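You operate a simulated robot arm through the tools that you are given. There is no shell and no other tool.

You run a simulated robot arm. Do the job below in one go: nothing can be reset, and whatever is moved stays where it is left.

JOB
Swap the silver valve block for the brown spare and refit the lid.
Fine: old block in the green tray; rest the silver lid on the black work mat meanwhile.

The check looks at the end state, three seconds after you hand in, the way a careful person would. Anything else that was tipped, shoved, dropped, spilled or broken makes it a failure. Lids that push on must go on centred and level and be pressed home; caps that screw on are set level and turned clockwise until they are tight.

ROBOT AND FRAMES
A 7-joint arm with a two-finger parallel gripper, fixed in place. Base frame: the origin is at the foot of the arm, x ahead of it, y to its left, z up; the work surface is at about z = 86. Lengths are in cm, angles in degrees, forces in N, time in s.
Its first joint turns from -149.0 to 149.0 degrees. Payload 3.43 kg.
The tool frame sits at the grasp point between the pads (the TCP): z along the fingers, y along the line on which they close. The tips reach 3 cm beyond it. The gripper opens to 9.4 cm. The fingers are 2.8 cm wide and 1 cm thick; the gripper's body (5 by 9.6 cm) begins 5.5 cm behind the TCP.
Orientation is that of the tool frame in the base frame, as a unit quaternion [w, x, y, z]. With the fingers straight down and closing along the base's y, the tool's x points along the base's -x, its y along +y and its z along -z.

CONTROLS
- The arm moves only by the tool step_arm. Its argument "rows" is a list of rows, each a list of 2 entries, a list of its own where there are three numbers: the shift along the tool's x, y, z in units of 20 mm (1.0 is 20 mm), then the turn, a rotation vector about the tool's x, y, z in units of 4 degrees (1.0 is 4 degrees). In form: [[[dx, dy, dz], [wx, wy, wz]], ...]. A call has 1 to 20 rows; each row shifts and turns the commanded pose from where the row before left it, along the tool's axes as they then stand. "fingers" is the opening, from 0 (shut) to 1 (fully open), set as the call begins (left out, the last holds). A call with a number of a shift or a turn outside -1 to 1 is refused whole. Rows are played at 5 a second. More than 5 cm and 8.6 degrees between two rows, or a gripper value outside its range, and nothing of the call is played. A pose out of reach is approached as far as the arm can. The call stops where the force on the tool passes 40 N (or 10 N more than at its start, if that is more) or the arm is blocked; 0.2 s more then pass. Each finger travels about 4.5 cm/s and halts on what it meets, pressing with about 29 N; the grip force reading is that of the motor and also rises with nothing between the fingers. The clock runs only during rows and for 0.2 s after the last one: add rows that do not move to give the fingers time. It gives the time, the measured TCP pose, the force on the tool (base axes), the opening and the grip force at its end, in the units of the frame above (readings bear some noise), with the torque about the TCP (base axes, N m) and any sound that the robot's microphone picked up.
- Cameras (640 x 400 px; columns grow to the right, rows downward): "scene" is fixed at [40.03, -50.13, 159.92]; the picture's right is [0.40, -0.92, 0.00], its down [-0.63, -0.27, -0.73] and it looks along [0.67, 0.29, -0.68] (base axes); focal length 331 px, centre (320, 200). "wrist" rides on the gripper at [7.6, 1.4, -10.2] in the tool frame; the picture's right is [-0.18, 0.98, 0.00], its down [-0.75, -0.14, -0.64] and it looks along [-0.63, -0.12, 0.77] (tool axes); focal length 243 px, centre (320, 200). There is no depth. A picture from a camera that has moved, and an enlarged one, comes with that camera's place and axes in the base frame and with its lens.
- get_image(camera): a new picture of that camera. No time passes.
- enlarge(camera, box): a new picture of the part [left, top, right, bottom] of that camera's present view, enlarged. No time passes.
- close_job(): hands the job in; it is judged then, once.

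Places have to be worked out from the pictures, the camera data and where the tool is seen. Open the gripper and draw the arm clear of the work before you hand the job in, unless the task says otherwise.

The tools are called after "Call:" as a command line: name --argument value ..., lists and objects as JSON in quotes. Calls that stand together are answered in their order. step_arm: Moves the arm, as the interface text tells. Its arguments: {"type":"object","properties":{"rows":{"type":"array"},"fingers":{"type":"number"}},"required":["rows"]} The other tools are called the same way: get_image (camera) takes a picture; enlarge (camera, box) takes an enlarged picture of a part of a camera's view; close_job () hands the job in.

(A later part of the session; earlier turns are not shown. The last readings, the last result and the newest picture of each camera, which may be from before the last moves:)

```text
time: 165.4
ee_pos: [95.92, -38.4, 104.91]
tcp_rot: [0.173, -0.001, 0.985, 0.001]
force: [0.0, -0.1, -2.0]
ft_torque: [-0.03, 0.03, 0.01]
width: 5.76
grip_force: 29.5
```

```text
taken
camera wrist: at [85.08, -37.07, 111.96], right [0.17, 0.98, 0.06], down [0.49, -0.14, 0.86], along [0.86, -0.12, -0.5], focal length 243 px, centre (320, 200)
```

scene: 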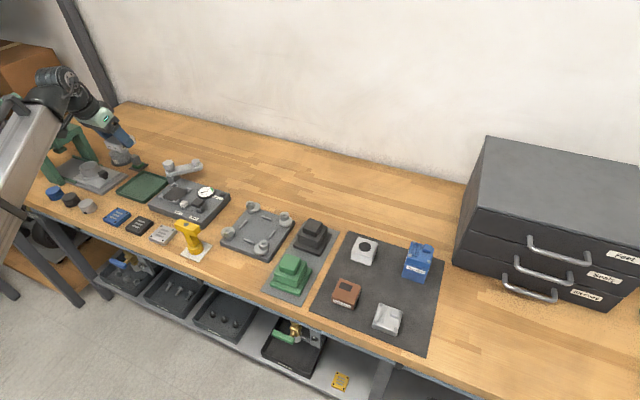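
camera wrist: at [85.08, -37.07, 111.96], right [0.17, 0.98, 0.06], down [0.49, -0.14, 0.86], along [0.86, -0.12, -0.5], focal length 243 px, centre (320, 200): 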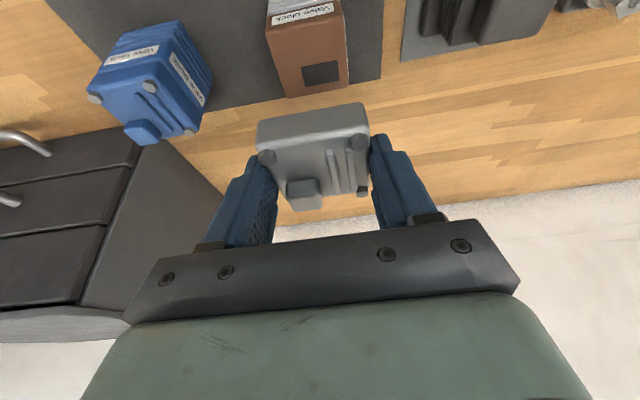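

I lower to about 1 cm above seating and check the alignment against the brown block.

Call:
step_arm --rows '[[[0.05, -0.025, 0.145], [0, 0, 0]], [[0.1, -0.025, 0.29], [0, 0, 0]], [[0.13, 0, 0.37], [0, 0, 0]], [[0.13, 0, 0.37], [0, 0, 0]], [[0.13, 0, 0.37], [0, 0, 0]], [[0.13, 0, 0.37], [0, 0, 0]], [[0.13, 0, 0.37], [0, 0, 0]], [[0.13, 0, 0.37], [0, 0, 0]], [[0.13, 0, 0.37], [0, 0, 0]], [[0.13, 0, 0.37], [0, 0, 0]], [[0.07, 0, 0.2], [0, 0, 0]], [[0.04, 0, 0.11], [0, 0, 0]], [[0, 0, 0], [0, 0, 0]]]'

Call:
enlarge --camera "wrist" --box '[220, 20, 420, 220]'

Call:
enlarge --camera "scene" --box '[340, 215, 400, 275]'

```text
time: 168.2
ee_pos: [95.97, -38.61, 97.03]
tcp_rot: [0.174, -0.001, 0.985, 0.0]
force: [-0.1, 0.9, -1.6]
ft_torque: [-0.02, 0.03, -0.01]
width: 5.71
grip_force: 28.8
```

```text
2.00 times, centred on (320, 120) of wrist
camera zoom: at [85.15, -37.15, 104.11], right [0.17, 0.98, 0.06], down [0.49, -0.14, 0.86], along [0.86, -0.12, -0.5], focal length 485 px, centre (320, 360)
```

zoom: 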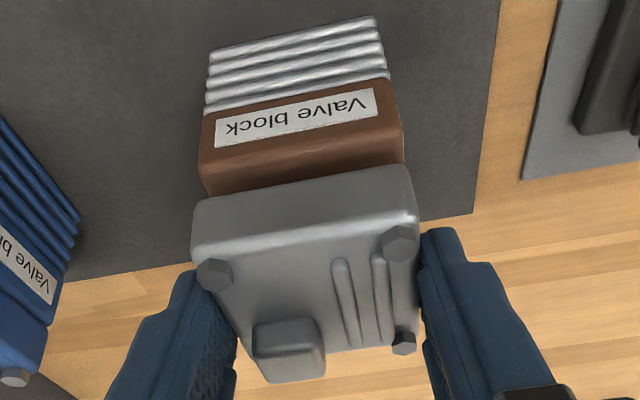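

```text
6.67 times, centred on (370, 245) of scene
camera zoom: at [40.03, -50.13, 159.92], right [0.4, -0.92, 0.0], down [-0.63, -0.27, -0.73], along [0.67, 0.29, -0.68], focal length 2209 px, centre (-13, -100)
```

zoom: 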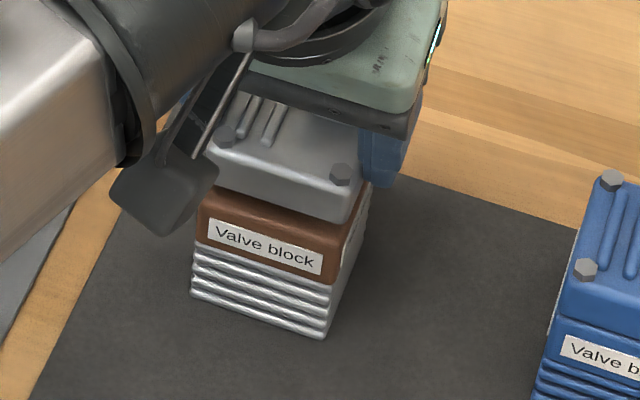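

I enlarge both views further to compare lid and block edges.

Call:
enlarge --camera "wrist" --box '[265, 20, 375, 130]'

Call:
enlarge --camera "scene" --box '[352, 225, 388, 255]'

```text
3.64 times, centred on (320, 75) of wrist
camera zoom: at [85.15, -37.15, 104.11], right [0.17, 0.98, 0.06], down [0.49, -0.14, 0.86], along [0.86, -0.12, -0.5], focal length 882 px, centre (320, 654)
```

zoom: 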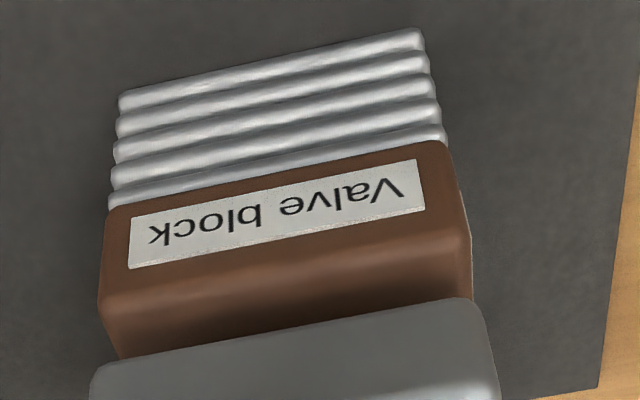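

```text
13.33 times, centred on (370, 240) of scene
camera zoom: at [40.03, -50.13, 159.92], right [0.4, -0.92, 0.0], down [-0.63, -0.27, -0.73], along [0.67, 0.29, -0.68], focal length 4418 px, centre (-347, -333)
```

zoom: 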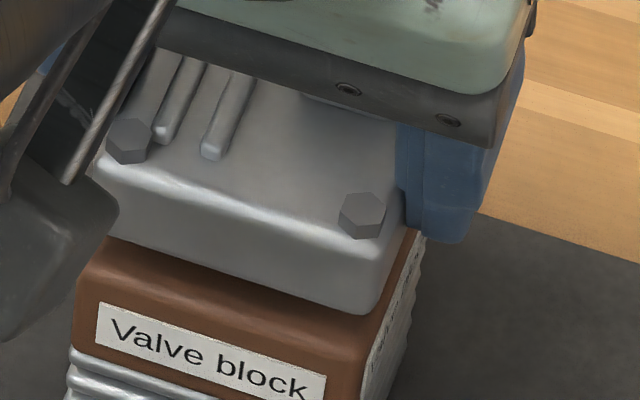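

Measured in the same picture, the lid is about 1–1.5 mm outward and 1 mm to the right of the block. I make that small correction and lower to just above contact.

Call:
step_arm --rows '[[[0.028, 0.02, -0.01], [0, 0, 0]], [[0.028, 0.02, -0.01], [0, 0, 0]], [[0.034, 0, 0.094], [0, 0, 0]], [[0.034, 0, 0.094], [0, 0, 0]], [[0.034, 0, 0.094], [0, 0, 0]], [[0.017, 0, 0.047], [0, 0, 0]], [[0, 0, 0], [0, 0, 0]]]'

Call:
enlarge --camera "wrist" --box '[265, 40, 375, 150]'

Call:
enlarge --camera "scene" --box '[345, 225, 395, 275]'

```text
time: 169.8
ee_pos: [95.98, -38.38, 96.23]
tcp_rot: [0.173, -0.001, 0.985, 0.001]
force: [0.6, -1.3, -1.9]
ft_torque: [0.02, 0.01, 0.0]
width: 5.73
grip_force: 29.3
```

```text
3.64 times, centred on (320, 95) of wrist
camera zoom: at [85.11, -37.01, 103.37], right [0.17, 0.98, 0.06], down [0.49, -0.14, 0.86], along [0.86, -0.12, -0.5], focal length 882 px, centre (320, 582)
```

zoom: 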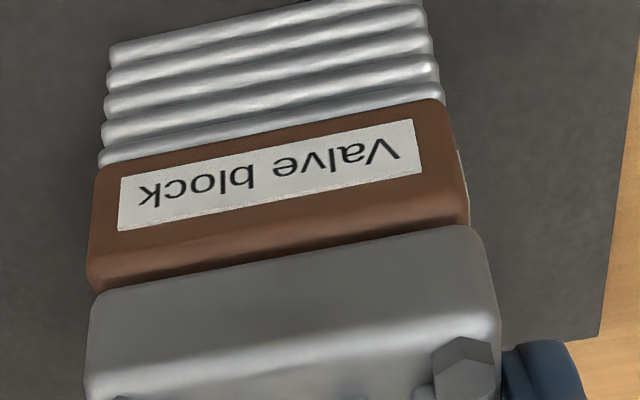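

```text
8.00 times, centred on (370, 250) of scene
camera zoom: at [40.03, -50.13, 159.92], right [0.4, -0.92, 0.0], down [-0.63, -0.27, -0.73], along [0.67, 0.29, -0.68], focal length 2651 px, centre (-80, -200)
```

zoom: 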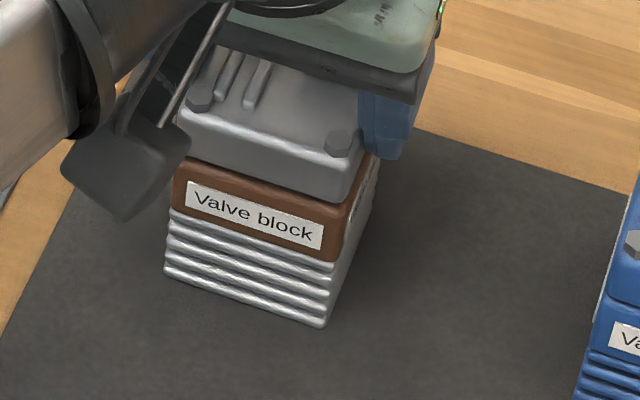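

Lid and block now look aligned. I lower in 1 mm steps until it seats.

Call:
step_arm --rows '[[[0.0171, 0, 0.047], [0, 0, 0]], [[0, 0, 0], [0, 0, 0]]]'

Call:
step_arm --rows '[[[0.0171, 0, 0.047], [0, 0, 0]], [[0, 0, 0], [0, 0, 0]]]'

Call:
step_arm --rows '[[[0.0171, 0, 0.047], [0, 0, 0]], [[0, 0, 0], [0, 0, 0]]]'

```text
time: 170.4
ee_pos: [95.8, -38.36, 96.23]
tcp_rot: [0.174, -0.001, 0.985, -0.001]
force: [-0.2, -0.9, -0.9]
ft_torque: [0.02, 0.0, 0.0]
width: 5.73
grip_force: 29.3
```

```text
time: 171.0
ee_pos: [95.86, -38.57, 96.14]
tcp_rot: [0.174, 0.0, 0.985, 0.0]
force: [-0.8, -0.1, -0.7]
ft_torque: [0.06, 0.01, 0.0]
width: 5.73
grip_force: 29.1
```

```text
time: 171.6
ee_pos: [95.8, -38.52, 96.11]
tcp_rot: [0.174, -0.001, 0.985, -0.001]
force: [-2.3, -1.2, 7.7]
ft_torque: [-0.01, 0.16, -0.05]
width: 5.77
grip_force: 28.9
```

Contact at z≈96.1. I press further to push the lid home and watch whether it moves.

Call:
step_arm --rows '[[[0.0171, 0, 0.047], [0, 0, 0]], [[0, 0, 0], [0, 0, 0]]]'

Call:
enlarge --camera "wrist" --box '[265, 40, 375, 150]'

Call:
enlarge --camera "scene" --box '[352, 230, 388, 260]'

```text
time: 172.2
ee_pos: [95.81, -38.45, 96.14]
tcp_rot: [0.175, 0.001, 0.985, -0.001]
force: [-3.1, -1.6, 20.9]
ft_torque: [-0.03, 0.2, -0.02]
width: 5.74
grip_force: 29.4
```

```text
3.64 times, centred on (320, 95) of wrist
camera zoom: at [85.03, -36.99, 103.12], right [0.17, 0.98, 0.06], down [0.49, -0.14, 0.86], along [0.86, -0.12, -0.5], focal length 882 px, centre (320, 582)
```

zoom: 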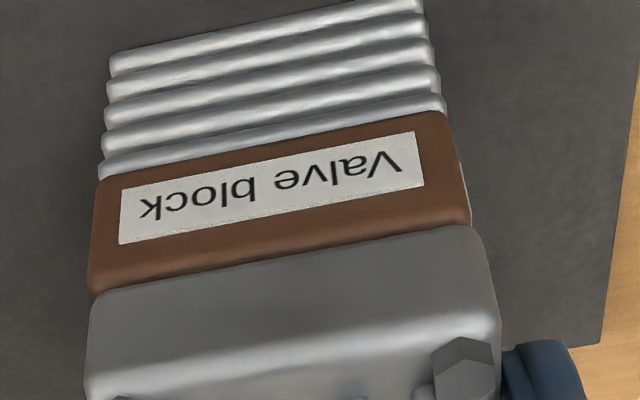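

```text
13.33 times, centred on (370, 245) of scene
camera zoom: at [40.03, -50.13, 159.92], right [0.4, -0.92, 0.0], down [-0.63, -0.27, -0.73], along [0.67, 0.29, -0.68], focal length 4418 px, centre (-347, -400)
```

zoom: 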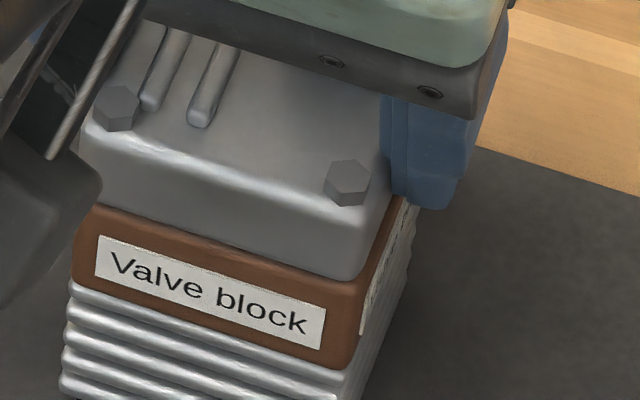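

The height hardly changes under 21 N, so it's against a stop. I press a little harder, staying below the 40 N limit.

Call:
step_arm --rows '[[[0.0171, 0, 0.047], [0, 0, 0]], [[0, 0, 0], [0, 0, 0]]]'

Call:
enlarge --camera "scene" --box '[352, 230, 388, 260]'

```text
time: 172.8
ee_pos: [95.79, -38.37, 96.02]
tcp_rot: [0.174, 0.0, 0.985, 0.0]
force: [-1.4, -0.8, 24.3]
ft_torque: [-0.02, -0.15, 0.01]
width: 5.74
grip_force: 29.3
```

```text
13.33 times, centred on (370, 245) of scene
camera zoom: at [40.03, -50.13, 159.92], right [0.4, -0.92, 0.0], down [-0.63, -0.27, -0.73], along [0.67, 0.29, -0.68], focal length 4418 px, centre (-347, -400)
```

zoom: 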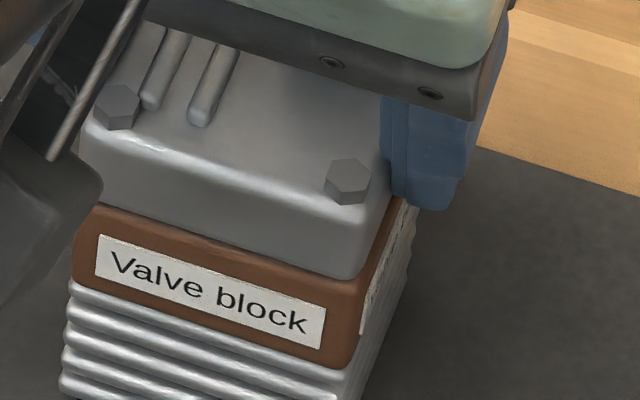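

The bolt heads and label now sit within 1–3 px of their original places, so the lid is at its original height. I press one more millimetre for a firm seat and then ease off.

Call:
step_arm --rows '[[[0.0171, 0, 0.047], [0, 0, 0]], [[0, 0, 0], [0, 0, 0]], [[0, 0, 0], [0, 0, 0]]]'

```text
time: 173.6
ee_pos: [95.88, -38.47, 95.9]
tcp_rot: [0.175, -0.001, 0.985, 0.001]
force: [-1.0, 0.1, 24.0]
ft_torque: [0.05, -0.2, 0.0]
width: 5.74
grip_force: 28.5
```

The force stays at 24 N while the fingers creep down, so the grip is slipping on the lid. That is all I can press this way; I ease off and open, and will then press on the top.

Call:
step_arm --rows '[[[-0.0171, 0, -0.047], [0, 0, 0]], [[0, 0, 0], [0, 0, 0]]]'

Call:
step_arm --rows '[[[0, 0, 0], [0, 0, 0]], [[0, 0, 0], [0, 0, 0]], [[0, 0, 0], [0, 0, 0]], [[0, 0, 0], [0, 0, 0]]]' --fingers 0.85

Call:
step_arm --rows '[[[-0.04, 0, -0.11], [0, 0, 0]], [[-0.1, 0, -0.275], [0, 0, 0]], [[-0.15, 0, -0.412], [0, 0, 0]], [[-0.18, 0, -0.49], [0, 0, 0]], [[-0.18, 0, -0.49], [0, 0, 0]], [[-0.18, 0, -0.49], [0, 0, 0]], [[-0.15, 0, -0.412], [0, 0, 0]], [[-0.1, 0, -0.275], [0, 0, 0]], [[-0.05, 0, -0.137], [0, 0, 0]], [[0, 0, 0], [0, 0, 0]]]'

Call:
enlarge --camera "wrist" --box '[240, 0, 400, 150]'

Call:
enlarge --camera "scene" --box '[340, 215, 400, 275]'

```text
time: 174.2
ee_pos: [95.94, -38.38, 95.87]
tcp_rot: [0.174, -0.001, 0.985, 0.0]
force: [2.9, 0.8, 15.8]
ft_torque: [0.05, -0.45, 0.02]
width: 5.73
grip_force: 28.9
```

```text
time: 175.2
ee_pos: [95.75, -38.48, 95.84]
tcp_rot: [0.173, -0.001, 0.985, 0.0]
force: [0.4, -0.2, -0.2]
ft_torque: [0.01, 0.01, 0.02]
width: 8.01
grip_force: 0.1
```

```text
time: 177.4
ee_pos: [95.94, -38.53, 102.46]
tcp_rot: [0.174, -0.001, 0.985, 0.0]
force: [0.1, -0.1, -0.4]
ft_torque: [0.0, -0.01, -0.01]
width: 7.98
grip_force: 0.0
```

```text
2.67 times, centred on (320, 75) of wrist
camera zoom: at [85.19, -37.13, 109.49], right [0.17, 0.98, 0.06], down [0.49, -0.14, 0.86], along [0.86, -0.12, -0.5], focal length 647 px, centre (320, 533)
```

zoom: 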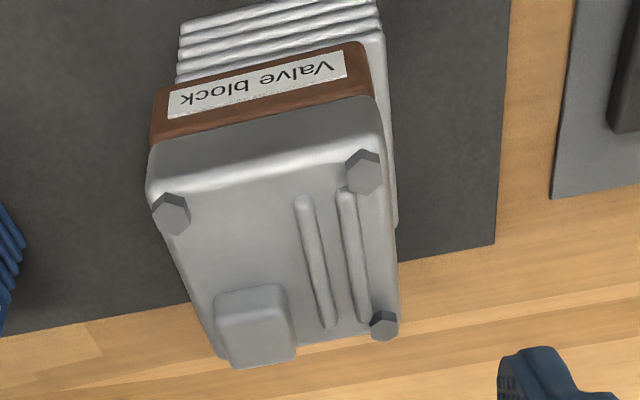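

```text
6.67 times, centred on (370, 245) of scene
camera zoom: at [40.03, -50.13, 159.92], right [0.4, -0.92, 0.0], down [-0.63, -0.27, -0.73], along [0.67, 0.29, -0.68], focal length 2209 px, centre (-13, -100)
```

zoom: 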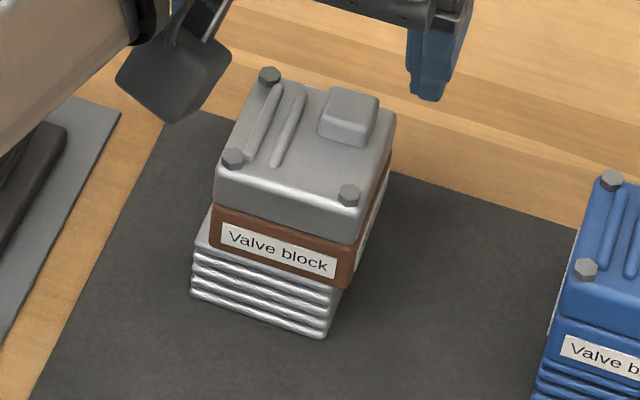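

Opening the fingers shifted the lid and the brown block together about 5 mm to −y relative to the base (lid centre now ≈ (96.5, -39.08)). I'll fix that: grip lid and block together at their present centre, lift slightly, move them back +5 mm, and release with zero load in small increments.

Call:
step_arm --rows '[[[0.05, -0.09, 0.14], [0, 0, 0]], [[0.1, -0.09, 0.275], [0, 0, 0]], [[0.14, -0.09, 0.385], [0, 0, 0]], [[0.15, 0, 0.412], [0, 0, 0]], [[0.15, 0, 0.412], [0, 0, 0]], [[0.15, 0, 0.412], [0, 0, 0]], [[0.15, 0, 0.412], [0, 0, 0]], [[0.15, 0, 0.412], [0, 0, 0]], [[0.15, 0, 0.412], [0, 0, 0]], [[0.14, 0, 0.385], [0, 0, 0]], [[0.12, 0, 0.33], [0, 0, 0]], [[0.08, 0, 0.22], [0, 0, 0]], [[0.03, 0, 0.08], [0, 0, 0]], [[0, 0, 0], [0, 0, 0]]]'

Call:
enlarge --camera "wrist" --box '[200, 20, 440, 230]'

Call:
enlarge --camera "scene" --box '[340, 215, 400, 275]'

```text
time: 180.4
ee_pos: [95.79, -38.93, 93.54]
tcp_rot: [0.173, -0.001, 0.985, 0.0]
force: [0.6, -0.2, 0.1]
ft_torque: [0.01, 0.04, -0.02]
width: 7.99
grip_force: 0.1
```

```text
1.90 times, centred on (320, 125) of wrist
camera zoom: at [85.03, -37.57, 100.55], right [0.17, 0.98, 0.06], down [0.49, -0.14, 0.86], along [0.86, -0.12, -0.5], focal length 462 px, centre (320, 343)
```

zoom: 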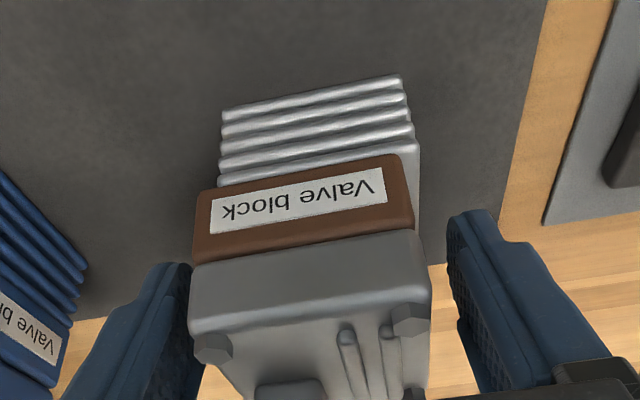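

```text
6.67 times, centred on (370, 245) of scene
camera zoom: at [40.03, -50.13, 159.92], right [0.4, -0.92, 0.0], down [-0.63, -0.27, -0.73], along [0.67, 0.29, -0.68], focal length 2209 px, centre (-13, -100)
```

zoom: 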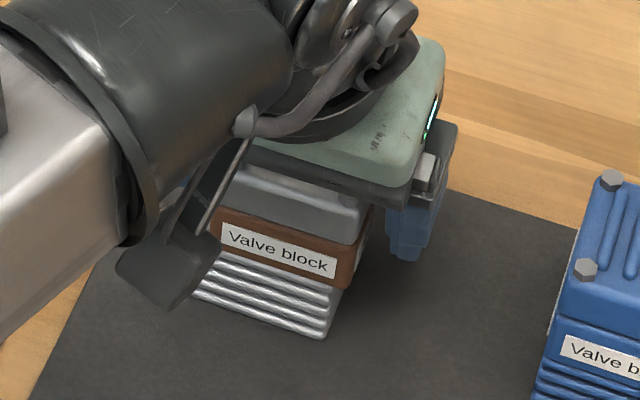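

The block and lid are centred between the fingers. I close on both together.

Call:
step_arm --rows '[[[0, 0, 0], [0, 0, 0]], [[0, 0, 0], [0, 0, 0]], [[0, 0, 0], [0, 0, 0]], [[0, 0, 0], [0, 0, 0]], [[0, 0, 0], [0, 0, 0]]]' --fingers 0

Call:
enlarge --camera "wrist" --box '[200, 20, 440, 230]'

```text
time: 181.6
ee_pos: [95.83, -39.0, 93.47]
tcp_rot: [0.173, -0.001, 0.985, 0.0]
force: [-0.9, -0.1, 0.4]
ft_torque: [0.01, 0.04, 0.02]
width: 6.19
grip_force: 29.4
```

```text
1.90 times, centred on (320, 125) of wrist
camera zoom: at [85.03, -37.56, 100.55], right [0.17, 0.98, 0.06], down [0.49, -0.14, 0.86], along [0.86, -0.12, -0.5], focal length 462 px, centre (320, 343)
```

zoom: 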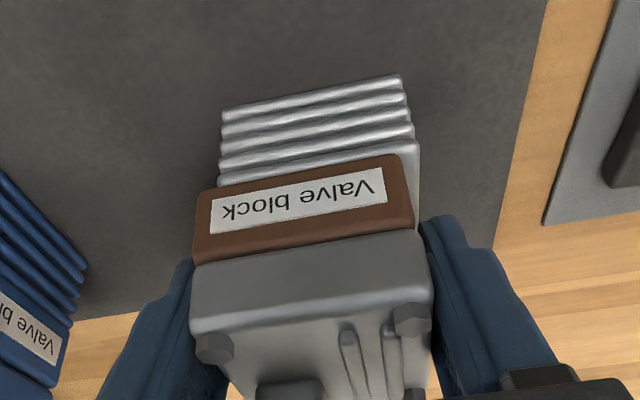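

The opening stopped at 6.2 cm, so one fingertip is probably catching the base's edge. I open again, rise 4 mm, and re-close so that only the block and lid are held.

Call:
step_arm --rows '[[[0, 0, 0], [0, 0, 0]], [[0, 0, 0], [0, 0, 0]], [[0, 0, 0], [0, 0, 0]], [[-0.034, 0, -0.094], [0, 0, 0]], [[-0.034, 0, -0.094], [0, 0, 0]], [[0, 0, 0], [0, 0, 0]]]' --fingers 0.78

Call:
enlarge --camera "wrist" --box '[200, 20, 440, 230]'

Call:
step_arm --rows '[[[0, 0, 0], [0, 0, 0]], [[0, 0, 0], [0, 0, 0]], [[0, 0, 0], [0, 0, 0]], [[0, 0, 0], [0, 0, 0]], [[0, 0, 0], [0, 0, 0]]]' --fingers 0

Call:
enlarge --camera "wrist" --box '[200, 20, 440, 230]'

```text
time: 183.0
ee_pos: [95.77, -38.97, 93.83]
tcp_rot: [0.174, -0.001, 0.985, 0.0]
force: [0.3, 0.1, -0.2]
ft_torque: [0.01, 0.02, 0.02]
width: 7.32
grip_force: 0.0
```

```text
1.90 times, centred on (320, 125) of wrist
camera zoom: at [84.98, -37.57, 100.88], right [0.17, 0.98, 0.06], down [0.49, -0.14, 0.86], along [0.86, -0.12, -0.5], focal length 462 px, centre (320, 343)
```

zoom: 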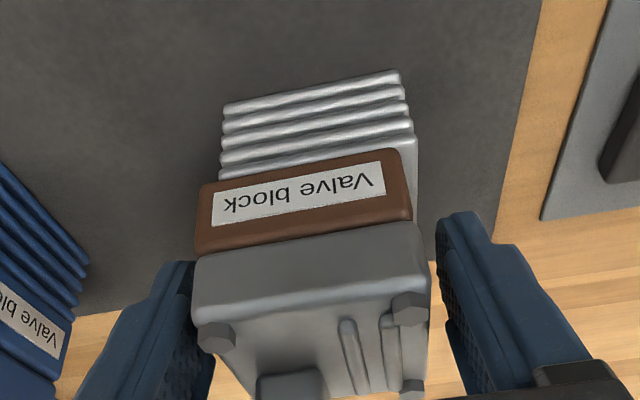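

```text
time: 184.2
ee_pos: [95.7, -38.92, 93.92]
tcp_rot: [0.173, -0.001, 0.985, 0.0]
force: [-0.4, 0.3, -0.6]
ft_torque: [0.01, 0.03, -0.01]
width: 6.19
grip_force: 28.8
```

```text
1.90 times, centred on (320, 125) of wrist
camera zoom: at [84.99, -37.57, 100.88], right [0.17, 0.98, 0.06], down [0.49, -0.14, 0.86], along [0.86, -0.12, -0.5], focal length 462 px, centre (320, 343)
```

zoom: 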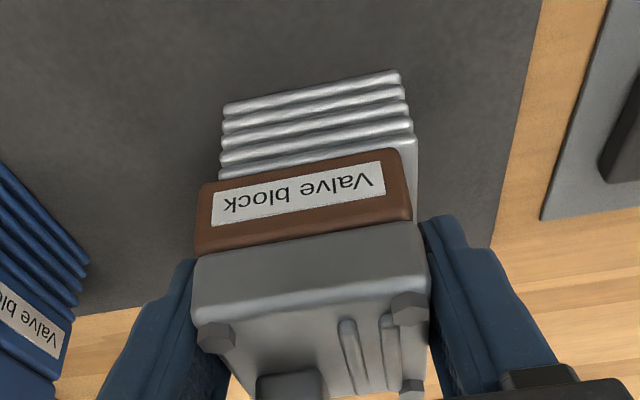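

The width is again 6.19 although the tips are clear of the base: at this pose the pads reach the lid's front bolt heads, which stick out sideways. I open, move 1.1 cm outward so the pads pass between the bolts, and close again.

Call:
step_arm --rows '[[[0, 0, 0], [0, 0, 0]], [[0, 0, 0], [0, 0, 0]], [[0, 0, 0], [0, 0, 0]], [[-0.17, 0, 0.062], [0, 0, 0]], [[-0.17, 0, 0.062], [0, 0, 0]], [[-0.17, 0, 0.062], [0, 0, 0]], [[0, 0, 0], [0, 0, 0]]]' --fingers 0.8

Call:
enlarge --camera "wrist" --box '[200, 20, 440, 230]'

```text
time: 185.8
ee_pos: [96.92, -38.96, 93.62]
tcp_rot: [0.173, -0.001, 0.985, 0.0]
force: [0.5, -0.7, 0.2]
ft_torque: [-0.04, -0.02, 0.01]
width: 7.52
grip_force: 0.1
```

```text
1.90 times, centred on (320, 125) of wrist
camera zoom: at [86.21, -37.51, 100.77], right [0.17, 0.98, 0.06], down [0.49, -0.14, 0.86], along [0.86, -0.12, -0.5], focal length 462 px, centre (320, 343)
```

zoom: 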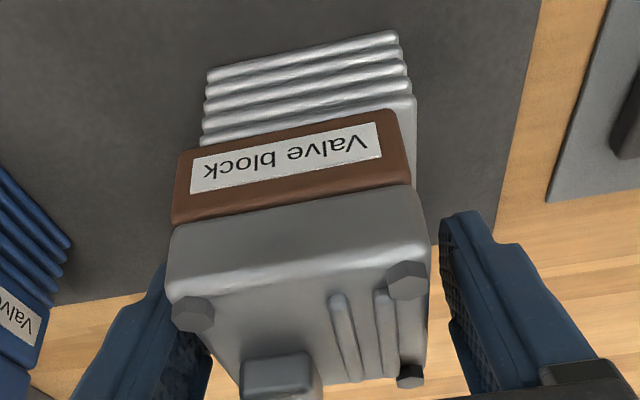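

The pads should now sit between the bolts. I close.

Call:
step_arm --rows '[[[0, 0, 0], [0, 0, 0]], [[0, 0, 0], [0, 0, 0]], [[0, 0, 0], [0, 0, 0]], [[0, 0, 0], [0, 0, 0]], [[0, 0, 0], [0, 0, 0]]]' --fingers 0

Call:
enlarge --camera "wrist" --box '[200, 20, 440, 230]'

```text
time: 187.0
ee_pos: [97.01, -38.9, 93.73]
tcp_rot: [0.173, -0.001, 0.985, 0.0]
force: [0.4, -0.5, 1.0]
ft_torque: [0.03, 0.0, -0.01]
width: 6.22
grip_force: 29.3
```

```text
1.90 times, centred on (320, 125) of wrist
camera zoom: at [86.2, -37.52, 100.78], right [0.17, 0.98, 0.06], down [0.49, -0.14, 0.86], along [0.86, -0.12, -0.5], focal length 462 px, centre (320, 343)
```

zoom: 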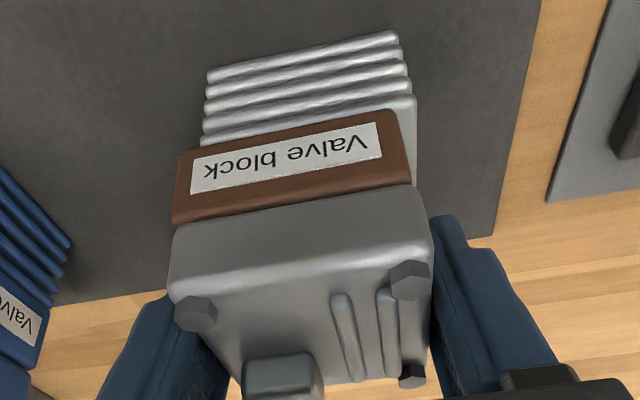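

Measuring lid and block shows they are aligned with each other; the 6.2 cm reading comes from a shoulder on the fingers behind the pads touching the lid's upper edge, so both can't be gripped at once. The clean fix is to take the lid off again, re-centre the block by closing on it at the base's centre line, and refit the lid without heavy pressing. I open and rise to the lid-grip height.

Call:
step_arm --rows '[[[0, 0, 0], [0, 0, 0]], [[0, 0, 0], [0, 0, 0]], [[0, 0, 0], [0, 0, 0]], [[-0.04, 0, -0.11], [0, 0, 0]], [[-0.08, 0, -0.22], [0, 0, 0]], [[-0.1, 0, -0.275], [0, 0, 0]], [[-0.1, 0, -0.275], [0, 0, 0]], [[-0.06, 0, -0.165], [0, 0, 0]], [[0.17, 0, -0.062], [0, 0, 0]], [[0.17, 0, -0.062], [0, 0, 0]], [[0.13, 0, -0.047], [0, 0, 0]], [[0, 0, 0], [0, 0, 0]]]' --fingers 0.82

Call:
enlarge --camera "wrist" --box '[200, 20, 440, 230]'

```text
time: 189.6
ee_pos: [95.85, -38.96, 95.94]
tcp_rot: [0.173, -0.002, 0.985, 0.001]
force: [0.4, 0.0, 0.3]
ft_torque: [0.01, 0.02, 0.0]
width: 7.71
grip_force: 0.2
```

```text
1.90 times, centred on (320, 125) of wrist
camera zoom: at [85.14, -37.54, 103.02], right [0.17, 0.98, 0.06], down [0.49, -0.14, 0.86], along [0.86, -0.12, -0.5], focal length 462 px, centre (320, 343)
```

zoom: 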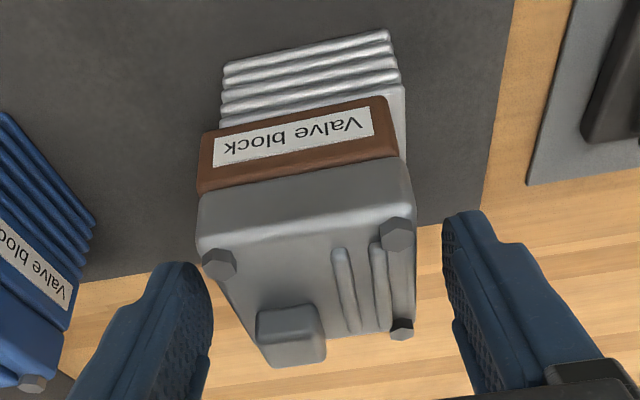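

I raise 1 mm more, close on the lid alone, and lift it.

Call:
step_arm --rows '[[[-0.022, 0, -0.06], [0, 0, 0]], [[0, 0, 0], [0, 0, 0]]]'

Call:
step_arm --rows '[[[0, 0, 0], [0, 0, 0]], [[0, 0, 0], [0, 0, 0]], [[0, 0, 0], [0, 0, 0]], [[0, 0, 0], [0, 0, 0]], [[0, 0, 0], [0, 0, 0]]]' --fingers 0

Call:
step_arm --rows '[[[-0.0171, 0, -0.047], [0, 0, 0]], [[-0.0171, 0, -0.047], [0, 0, 0]], [[-0.0342, 0, -0.094], [0, 0, 0]], [[-0.0342, 0, -0.094], [0, 0, 0]], [[-0.0342, 0, -0.094], [0, 0, 0]], [[0, 0, 0], [0, 0, 0]]]'

Call:
enlarge --camera "wrist" --box '[200, 20, 440, 230]'

```text
time: 190.2
ee_pos: [95.91, -39.03, 96.02]
tcp_rot: [0.174, -0.001, 0.985, 0.0]
force: [1.0, -0.1, 0.4]
ft_torque: [0.01, 0.0, 0.0]
width: 7.67
grip_force: 0.0
```

```text
time: 191.4
ee_pos: [95.91, -39.09, 96.12]
tcp_rot: [0.174, -0.001, 0.985, 0.0]
force: [1.5, 0.5, 0.6]
ft_torque: [0.03, -0.03, 0.01]
width: 5.71
grip_force: 29.3
```

```text
time: 192.8
ee_pos: [96.04, -38.99, 96.9]
tcp_rot: [0.173, -0.001, 0.985, 0.001]
force: [0.2, 0.7, -1.2]
ft_torque: [0.0, 0.01, 0.02]
width: 5.74
grip_force: 29.1
```

```text
1.90 times, centred on (320, 125) of wrist
camera zoom: at [85.15, -37.57, 103.89], right [0.17, 0.98, 0.06], down [0.49, -0.14, 0.86], along [0.86, -0.12, -0.5], focal length 462 px, centre (320, 343)
```

zoom: 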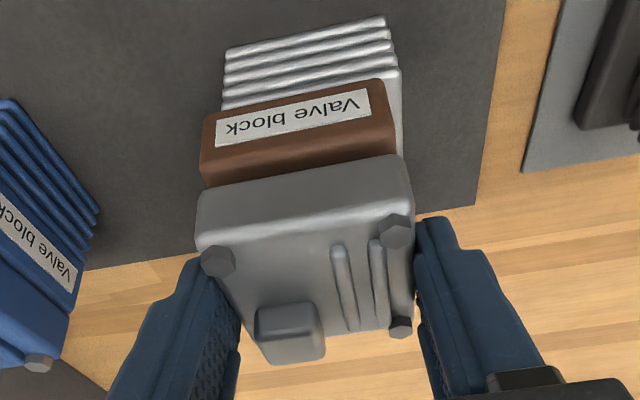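

Only the lid comes up. I raise it and take it back to the same place on the mat.

Call:
step_arm --rows '[[[-0.05, 0, -0.137], [0, 0, 0]], [[-0.1, 0, -0.275], [0, 0, 0]], [[-0.15, 0, -0.412], [0, 0, 0]], [[-0.18, 0, -0.49], [0, 0, 0]], [[-0.18, 0, -0.49], [0, 0, 0]], [[-0.18, 0, -0.49], [0, 0, 0]], [[-0.15, 0, -0.412], [0, 0, 0]], [[-0.1, 0, -0.275], [0, 0, 0]], [[-0.05, 0, -0.137], [0, 0, 0]], [[0, 0, 0], [0, 0, 0]]]'

Call:
step_arm --rows '[[[0.2, -0.134, -0.06], [0, 0, 0]], [[0.35, -0.235, -0.106], [0, 0, 0]], [[0.48, -0.322, -0.145], [0, 0, 0]], [[0.48, -0.322, -0.145], [0, 0, 0]], [[0.48, -0.322, -0.145], [0, 0, 0]], [[0.48, -0.322, -0.145], [0, 0, 0]], [[0.48, -0.322, -0.145], [0, 0, 0]], [[0.48, -0.322, -0.145], [0, 0, 0]], [[0.48, -0.322, -0.145], [0, 0, 0]], [[0.48, -0.322, -0.145], [0, 0, 0]], [[0.48, -0.322, -0.145], [0, 0, 0]], [[0.48, -0.322, -0.145], [0, 0, 0]], [[0.48, -0.322, -0.145], [0, 0, 0]], [[0.48, -0.322, -0.145], [0, 0, 0]], [[0.48, -0.322, -0.145], [0, 0, 0]], [[0.48, -0.322, -0.145], [0, 0, 0]], [[0.35, -0.235, -0.106], [0, 0, 0]], [[0.19, -0.128, -0.057], [0, 0, 0]], [[0, 0, 0], [0, 0, 0]]]'

Call:
get_image --camera "wrist"

```text
time: 195.0
ee_pos: [95.91, -38.98, 103.44]
tcp_rot: [0.174, -0.001, 0.985, 0.0]
force: [0.9, -0.2, -1.0]
ft_torque: [0.01, 0.0, -0.01]
width: 5.71
grip_force: 29.7
```

```text
time: 199.0
ee_pos: [79.57, -49.25, 102.67]
tcp_rot: [0.174, -0.001, 0.985, 0.001]
force: [0.4, -0.1, -0.8]
ft_torque: [-0.03, 0.02, -0.02]
width: 5.73
grip_force: 29.4
```

```text
taken
camera wrist: at [68.77, -47.92, 109.64], right [0.17, 0.98, 0.06], down [0.49, -0.14, 0.86], along [0.86, -0.12, -0.5], focal length 243 px, centre (320, 200)
```

wrist: 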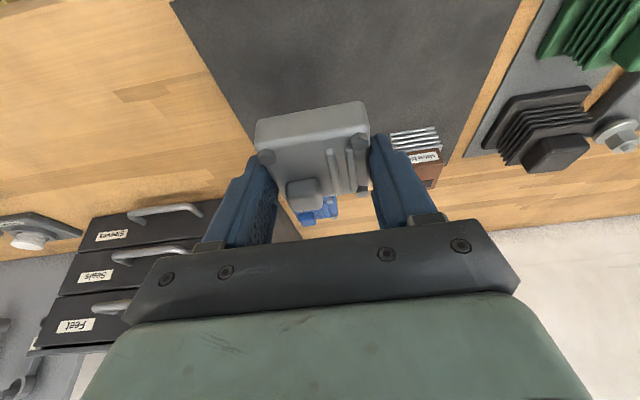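

I lower the lid to just above the mat.

Call:
step_arm --rows '[[[0.06, 0, 0.165], [0, 0, 0]], [[0.12, 0, 0.33], [0, 0, 0]], [[0.16, 0, 0.44], [0, 0, 0]], [[0.16, 0, 0.44], [0, 0, 0]], [[0.16, 0, 0.44], [0, 0, 0]], [[0.16, 0, 0.44], [0, 0, 0]], [[0.16, 0, 0.44], [0, 0, 0]], [[0.16, 0, 0.44], [0, 0, 0]], [[0.16, 0, 0.44], [0, 0, 0]], [[0.16, 0, 0.44], [0, 0, 0]], [[0.16, 0, 0.44], [0, 0, 0]], [[0.16, 0, 0.44], [0, 0, 0]], [[0.16, 0, 0.44], [0, 0, 0]], [[0.12, 0, 0.33], [0, 0, 0]], [[0.05, 0, 0.137], [0, 0, 0]], [[0, 0, 0], [0, 0, 0]]]'

Call:
step_arm --rows '[[[0.0171, 0, 0.047], [0, 0, 0]], [[0, 0, 0], [0, 0, 0]]]'

Call:
step_arm --rows '[[[0.0171, 0, 0.047], [0, 0, 0]], [[0, 0, 0], [0, 0, 0]]]'

```text
time: 202.4
ee_pos: [79.68, -49.25, 90.32]
tcp_rot: [0.174, -0.001, 0.985, 0.001]
force: [-0.3, -0.6, -2.0]
ft_torque: [0.02, 0.02, 0.02]
width: 5.76
grip_force: 29.0
```

```text
time: 203.0
ee_pos: [79.68, -49.38, 90.31]
tcp_rot: [0.174, -0.001, 0.985, 0.0]
force: [-0.5, 0.3, -1.3]
ft_torque: [0.01, 0.01, -0.03]
width: 5.73
grip_force: 28.2
```

```text
time: 203.6
ee_pos: [79.64, -49.39, 90.07]
tcp_rot: [0.173, -0.001, 0.985, 0.001]
force: [-0.2, -0.7, -1.4]
ft_torque: [0.0, 0.0, -0.05]
width: 5.77
grip_force: 29.2
```

Call:
step_arm --rows '[[[0.0171, 0, 0.047], [0, 0, 0]], [[0, 0, 0], [0, 0, 0]]]'

Call:
step_arm --rows '[[[0.0171, 0, 0.047], [0, 0, 0]], [[0, 0, 0], [0, 0, 0]]]'

Call:
step_arm --rows '[[[0.0171, 0, 0.047], [0, 0, 0]], [[0, 0, 0], [0, 0, 0]]]'

```text
time: 204.2
ee_pos: [79.77, -49.46, 90.01]
tcp_rot: [0.173, -0.002, 0.985, 0.001]
force: [0.0, 0.8, -0.9]
ft_torque: [0.0, 0.03, 0.02]
width: 5.77
grip_force: 29.3
```

```text
time: 204.8
ee_pos: [79.79, -49.51, 89.72]
tcp_rot: [0.174, 0.0, 0.985, 0.0]
force: [-0.4, 0.4, -1.2]
ft_torque: [0.01, 0.01, -0.01]
width: 5.74
grip_force: 29.5
```

```text
time: 205.4
ee_pos: [79.79, -49.48, 89.79]
tcp_rot: [0.173, -0.002, 0.985, 0.0]
force: [0.3, -0.3, -1.5]
ft_torque: [0.02, 0.0, 0.02]
width: 5.72
grip_force: 29.0
```

Not quite touching yet; another step or two.

Call:
step_arm --rows '[[[0.0171, 0, 0.047], [0, 0, 0]], [[0, 0, 0], [0, 0, 0]]]'

Call:
step_arm --rows '[[[0.0085, 0, 0.0235], [0, 0, 0]], [[0, 0, 0], [0, 0, 0]]]'

```text
time: 206.0
ee_pos: [79.82, -49.55, 89.64]
tcp_rot: [0.174, 0.0, 0.985, -0.001]
force: [0.4, -2.9, 5.5]
ft_torque: [0.07, 0.15, 0.06]
width: 5.73
grip_force: 29.0
```

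```text
time: 206.6
ee_pos: [79.81, -49.55, 89.74]
tcp_rot: [0.174, -0.001, 0.985, -0.001]
force: [2.2, -5.7, 16.2]
ft_torque: [0.0, 0.29, 0.03]
width: 5.73
grip_force: 29.0
```

In contact with the mat. I back off until the load is near zero, then open a little at a time.

Call:
step_arm --rows '[[[-0.0256, 0, -0.0705], [0, 0, 0]], [[0, 0, 0], [0, 0, 0]], [[0, 0, 0], [0, 0, 0]]]'

Call:
step_arm --rows '[[[0, 0, 0], [0, 0, 0]], [[0, 0, 0], [0, 0, 0]], [[0, 0, 0], [0, 0, 0]]]' --fingers 0.66

Call:
step_arm --rows '[[[0, 0, 0], [0, 0, 0]], [[0, 0, 0], [0, 0, 0]], [[0, 0, 0], [0, 0, 0]]]' --fingers 0.85

Call:
enlarge --camera "wrist" --box '[200, 60, 440, 230]'

```text
time: 207.4
ee_pos: [79.61, -49.4, 89.71]
tcp_rot: [0.173, -0.001, 0.985, 0.0]
force: [4.1, -7.0, 9.1]
ft_torque: [-0.38, -0.33, -0.08]
width: 5.72
grip_force: 28.7
```

```text
time: 208.2
ee_pos: [79.65, -49.49, 89.68]
tcp_rot: [0.174, 0.0, 0.985, 0.0]
force: [0.0, -1.1, -0.6]
ft_torque: [-0.01, 0.01, -0.01]
width: 6.25
grip_force: 0.2
```

```text
time: 209.0
ee_pos: [79.63, -49.44, 89.81]
tcp_rot: [0.173, -0.001, 0.985, 0.0]
force: [-0.3, 0.4, -0.3]
ft_torque: [-0.02, -0.03, 0.01]
width: 7.99
grip_force: 0.0
```

```text
2.35 times, centred on (320, 145) of wrist
camera zoom: at [68.9, -47.98, 96.81], right [0.17, 0.98, 0.06], down [0.49, -0.14, 0.86], along [0.86, -0.12, -0.5], focal length 571 px, centre (320, 329)
```

zoom: 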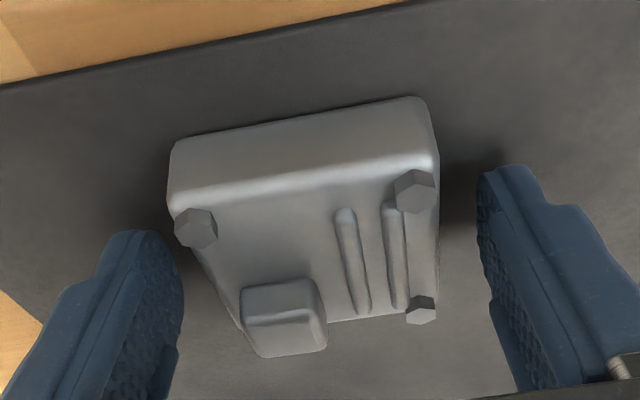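

Lid is on the mat, undisturbed. I rise and return to the block.

Call:
step_arm --rows '[[[-0.04, 0, -0.11], [0, 0, 0]], [[-0.1, 0, -0.275], [0, 0, 0]], [[-0.15, 0, -0.412], [0, 0, 0]], [[-0.2, 0, -0.55], [0, 0, 0]], [[-0.2, 0, -0.55], [0, 0, 0]], [[-0.2, 0, -0.55], [0, 0, 0]], [[-0.2, 0, -0.55], [0, 0, 0]], [[-0.2, 0, -0.55], [0, 0, 0]], [[-0.2, 0, -0.55], [0, 0, 0]], [[-0.2, 0, -0.55], [0, 0, 0]], [[-0.2, 0, -0.55], [0, 0, 0]], [[-0.2, 0, -0.55], [0, 0, 0]], [[-0.15, 0, -0.412], [0, 0, 0]], [[-0.1, 0, -0.275], [0, 0, 0]], [[-0.05, 0, -0.137], [0, 0, 0]], [[0, 0, 0], [0, 0, 0]]]'

Call:
step_arm --rows '[[[-0.2, 0.147, 0.08], [0, 0, 0]], [[-0.35, 0.257, 0.14], [0, 0, 0]], [[-0.45, 0.331, 0.18], [0, 0, 0]], [[-0.45, 0.331, 0.18], [0, 0, 0]], [[-0.45, 0.331, 0.18], [0, 0, 0]], [[-0.45, 0.331, 0.18], [0, 0, 0]], [[-0.45, 0.331, 0.18], [0, 0, 0]], [[-0.45, 0.331, 0.18], [0, 0, 0]], [[-0.45, 0.331, 0.18], [0, 0, 0]], [[-0.45, 0.331, 0.18], [0, 0, 0]], [[-0.45, 0.331, 0.18], [0, 0, 0]], [[-0.45, 0.331, 0.18], [0, 0, 0]], [[-0.45, 0.331, 0.18], [0, 0, 0]], [[-0.45, 0.331, 0.18], [0, 0, 0]], [[-0.45, 0.331, 0.18], [0, 0, 0]], [[-0.45, 0.331, 0.18], [0, 0, 0]], [[-0.45, 0.331, 0.18], [0, 0, 0]], [[-0.3, 0.2, 0.12], [0, 0, 0]], [[-0.15, 0.1, 0.06], [0, 0, 0]], [[0, 0, 0], [0, 0, 0]]]'

Call:
enlarge --camera "wrist" --box '[240, 0, 400, 150]'

Call:
enlarge --camera "scene" --box '[340, 215, 400, 275]'

```text
time: 212.4
ee_pos: [79.85, -49.39, 103.81]
tcp_rot: [0.174, -0.002, 0.985, 0.001]
force: [-0.6, -1.2, -0.5]
ft_torque: [0.01, 0.0, 0.0]
width: 7.97
grip_force: 0.0
```

```text
time: 216.6
ee_pos: [96.47, -38.09, 103.24]
tcp_rot: [0.174, -0.001, 0.985, 0.0]
force: [0.7, 0.0, -0.4]
ft_torque: [-0.03, 0.01, -0.02]
width: 7.99
grip_force: 0.1
```

```text
2.67 times, centred on (320, 75) of wrist
camera zoom: at [85.71, -36.65, 110.34], right [0.17, 0.98, 0.06], down [0.49, -0.14, 0.86], along [0.86, -0.12, -0.5], focal length 647 px, centre (320, 533)
```

zoom: 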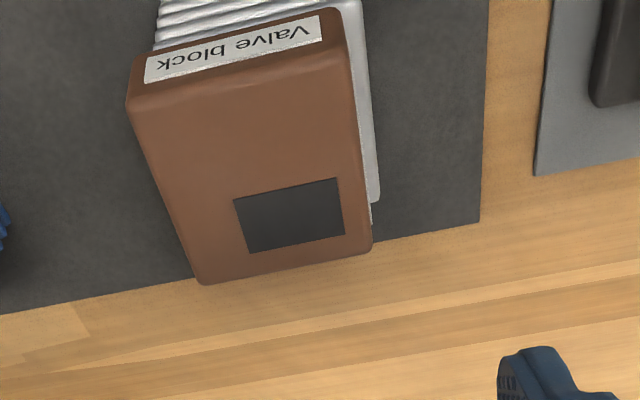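

```text
6.67 times, centred on (370, 245) of scene
camera zoom: at [40.03, -50.13, 159.92], right [0.4, -0.92, 0.0], down [-0.63, -0.27, -0.73], along [0.67, 0.29, -0.68], focal length 2209 px, centre (-13, -100)
```

zoom: 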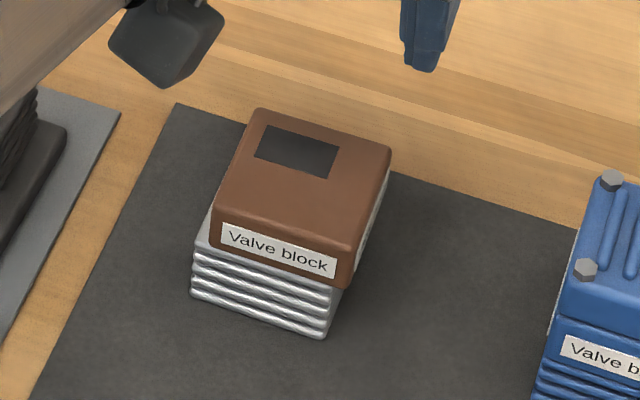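

The scene view confirms a pure -5.2 mm shift in y, with x unchanged. I position the tool on the base's centre line (y = -38.55) and descend to block height; closing will then push the block back to centre.

Call:
step_arm --rows '[[[0.1575, -0.115, -0.057], [0, 0, 0]], [[0.1575, -0.115, -0.057], [0, 0, 0]], [[0.08, 0, 0.22], [0, 0, 0]], [[0.13, 0, 0.357], [0, 0, 0]], [[0.16, 0, 0.44], [0, 0, 0]], [[0.16, 0, 0.44], [0, 0, 0]], [[0.16, 0, 0.44], [0, 0, 0]], [[0.16, 0, 0.44], [0, 0, 0]], [[0.16, 0, 0.44], [0, 0, 0]], [[0.16, 0, 0.44], [0, 0, 0]], [[0.16, 0, 0.44], [0, 0, 0]], [[0.16, 0, 0.44], [0, 0, 0]], [[0.1, 0, 0.275], [0, 0, 0]], [[0.05, 0, 0.137], [0, 0, 0]], [[0, 0, 0], [0, 0, 0]], [[0, 0, 0], [0, 0, 0]]]'

Call:
enlarge --camera "wrist" --box '[200, 20, 440, 230]'

```text
time: 220.0
ee_pos: [95.63, -38.46, 93.49]
tcp_rot: [0.173, -0.002, 0.985, 0.0]
force: [-1.3, -0.1, 0.3]
ft_torque: [0.0, 0.01, -0.03]
width: 7.97
grip_force: 0.1
```

```text
1.90 times, centred on (320, 125) of wrist
camera zoom: at [84.92, -37.07, 100.63], right [0.17, 0.98, 0.06], down [0.49, -0.14, 0.86], along [0.86, -0.12, -0.5], focal length 462 px, centre (320, 343)
```

zoom: 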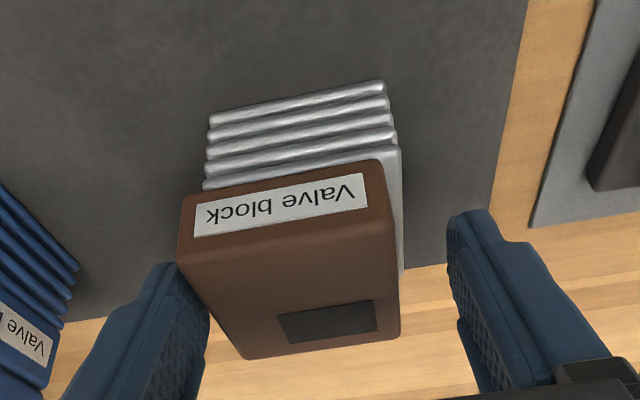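

The picture shows the base centred on the tool's axis within half a millimetre. I close to centre the block.

Call:
step_arm --rows '[[[0, 0, 0], [0, 0, 0]], [[0, 0, 0], [0, 0, 0]], [[0, 0, 0], [0, 0, 0]], [[0, 0, 0], [0, 0, 0]], [[0, 0, 0], [0, 0, 0]], [[0, 0, 0], [0, 0, 0]]]' --fingers 0

Call:
enlarge --camera "wrist" --box '[200, 20, 440, 230]'

Call:
enlarge --camera "scene" --box '[340, 215, 400, 275]'

```text
time: 221.4
ee_pos: [95.8, -38.46, 93.65]
tcp_rot: [0.173, -0.001, 0.985, 0.001]
force: [0.4, -0.6, 0.7]
ft_torque: [0.0, -0.04, -0.04]
width: 5.77
grip_force: 29.0
```

```text
1.90 times, centred on (320, 125) of wrist
camera zoom: at [84.91, -37.07, 100.64], right [0.17, 0.98, 0.06], down [0.49, -0.14, 0.86], along [0.86, -0.12, -0.5], focal length 462 px, centre (320, 343)
```

zoom: 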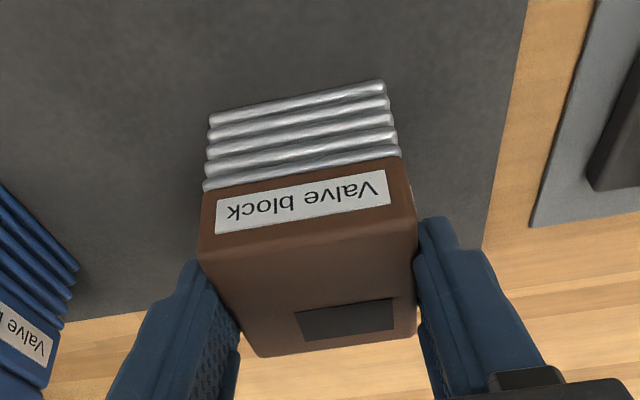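

```text
6.67 times, centred on (370, 245) of scene
camera zoom: at [40.03, -50.13, 159.92], right [0.4, -0.92, 0.0], down [-0.63, -0.27, -0.73], along [0.67, 0.29, -0.68], focal length 2209 px, centre (-13, -100)
```

zoom: 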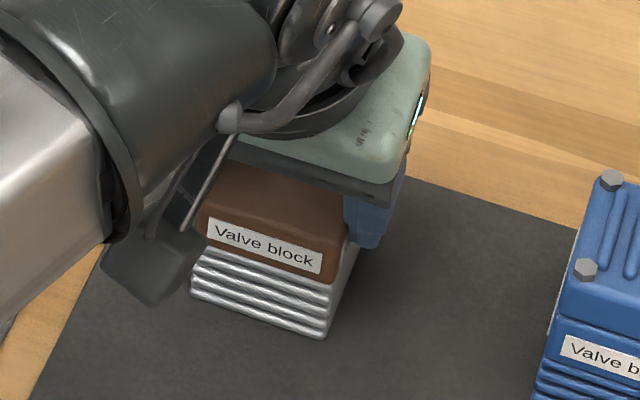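

The block slid back to its place; base unmoved, and the label is where the original label was. I open gently in two stages.

Call:
step_arm --rows '[[[0, 0, 0], [0, 0, 0]], [[0, 0, 0], [0, 0, 0]], [[0, 0, 0], [0, 0, 0]]]' --fingers 0.66

Call:
step_arm --rows '[[[0, 0, 0], [0, 0, 0]], [[0, 0, 0], [0, 0, 0]], [[0, 0, 0], [0, 0, 0]]]' --fingers 0.85

Call:
step_arm --rows '[[[-0.04, 0, -0.11], [0, 0, 0]], [[-0.1, 0, -0.275], [0, 0, 0]], [[-0.15, 0, -0.412], [0, 0, 0]], [[-0.18, 0, -0.49], [0, 0, 0]], [[-0.18, 0, -0.49], [0, 0, 0]], [[-0.18, 0, -0.49], [0, 0, 0]], [[-0.18, 0, -0.49], [0, 0, 0]], [[-0.18, 0, -0.49], [0, 0, 0]], [[-0.15, 0, -0.412], [0, 0, 0]], [[-0.1, 0, -0.275], [0, 0, 0]], [[-0.05, 0, -0.137], [0, 0, 0]], [[0, 0, 0], [0, 0, 0]]]'

Call:
enlarge --camera "wrist" --box '[240, 0, 400, 150]'

Call:
enlarge --camera "scene" --box '[340, 215, 400, 275]'

```text
time: 222.2
ee_pos: [95.7, -38.34, 93.5]
tcp_rot: [0.173, -0.001, 0.985, 0.0]
force: [0.1, -0.2, 0.2]
ft_torque: [0.0, 0.0, 0.02]
width: 6.18
grip_force: 0.0
```

```text
time: 223.0
ee_pos: [95.75, -38.61, 93.61]
tcp_rot: [0.174, -0.001, 0.985, 0.0]
force: [0.2, 0.4, -0.4]
ft_torque: [0.02, 0.0, -0.01]
width: 7.98
grip_force: 0.0
```

```text
time: 225.6
ee_pos: [95.85, -38.53, 102.19]
tcp_rot: [0.173, -0.001, 0.985, -0.001]
force: [-0.3, 0.0, 0.1]
ft_torque: [0.0, -0.03, -0.03]
width: 7.97
grip_force: 0.1
```

```text
2.67 times, centred on (320, 75) of wrist
camera zoom: at [85.07, -37.2, 109.32], right [0.17, 0.98, 0.06], down [0.49, -0.14, 0.86], along [0.86, -0.12, -0.5], focal length 647 px, centre (320, 533)
```

zoom: 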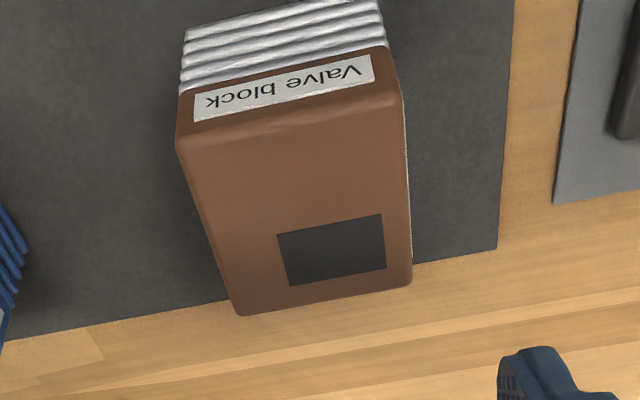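

```text
6.67 times, centred on (370, 245) of scene
camera zoom: at [40.03, -50.13, 159.92], right [0.4, -0.92, 0.0], down [-0.63, -0.27, -0.73], along [0.67, 0.29, -0.68], focal length 2209 px, centre (-13, -100)
```

zoom: 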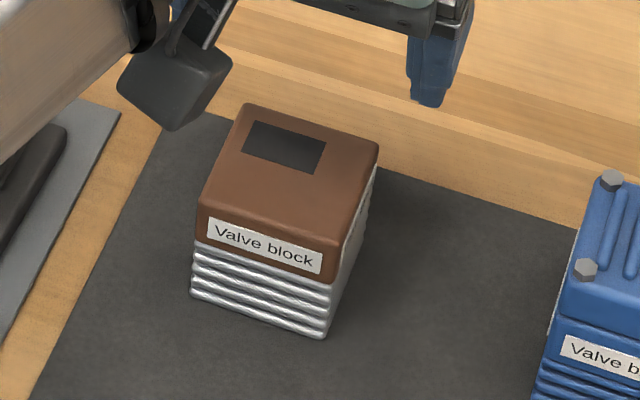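

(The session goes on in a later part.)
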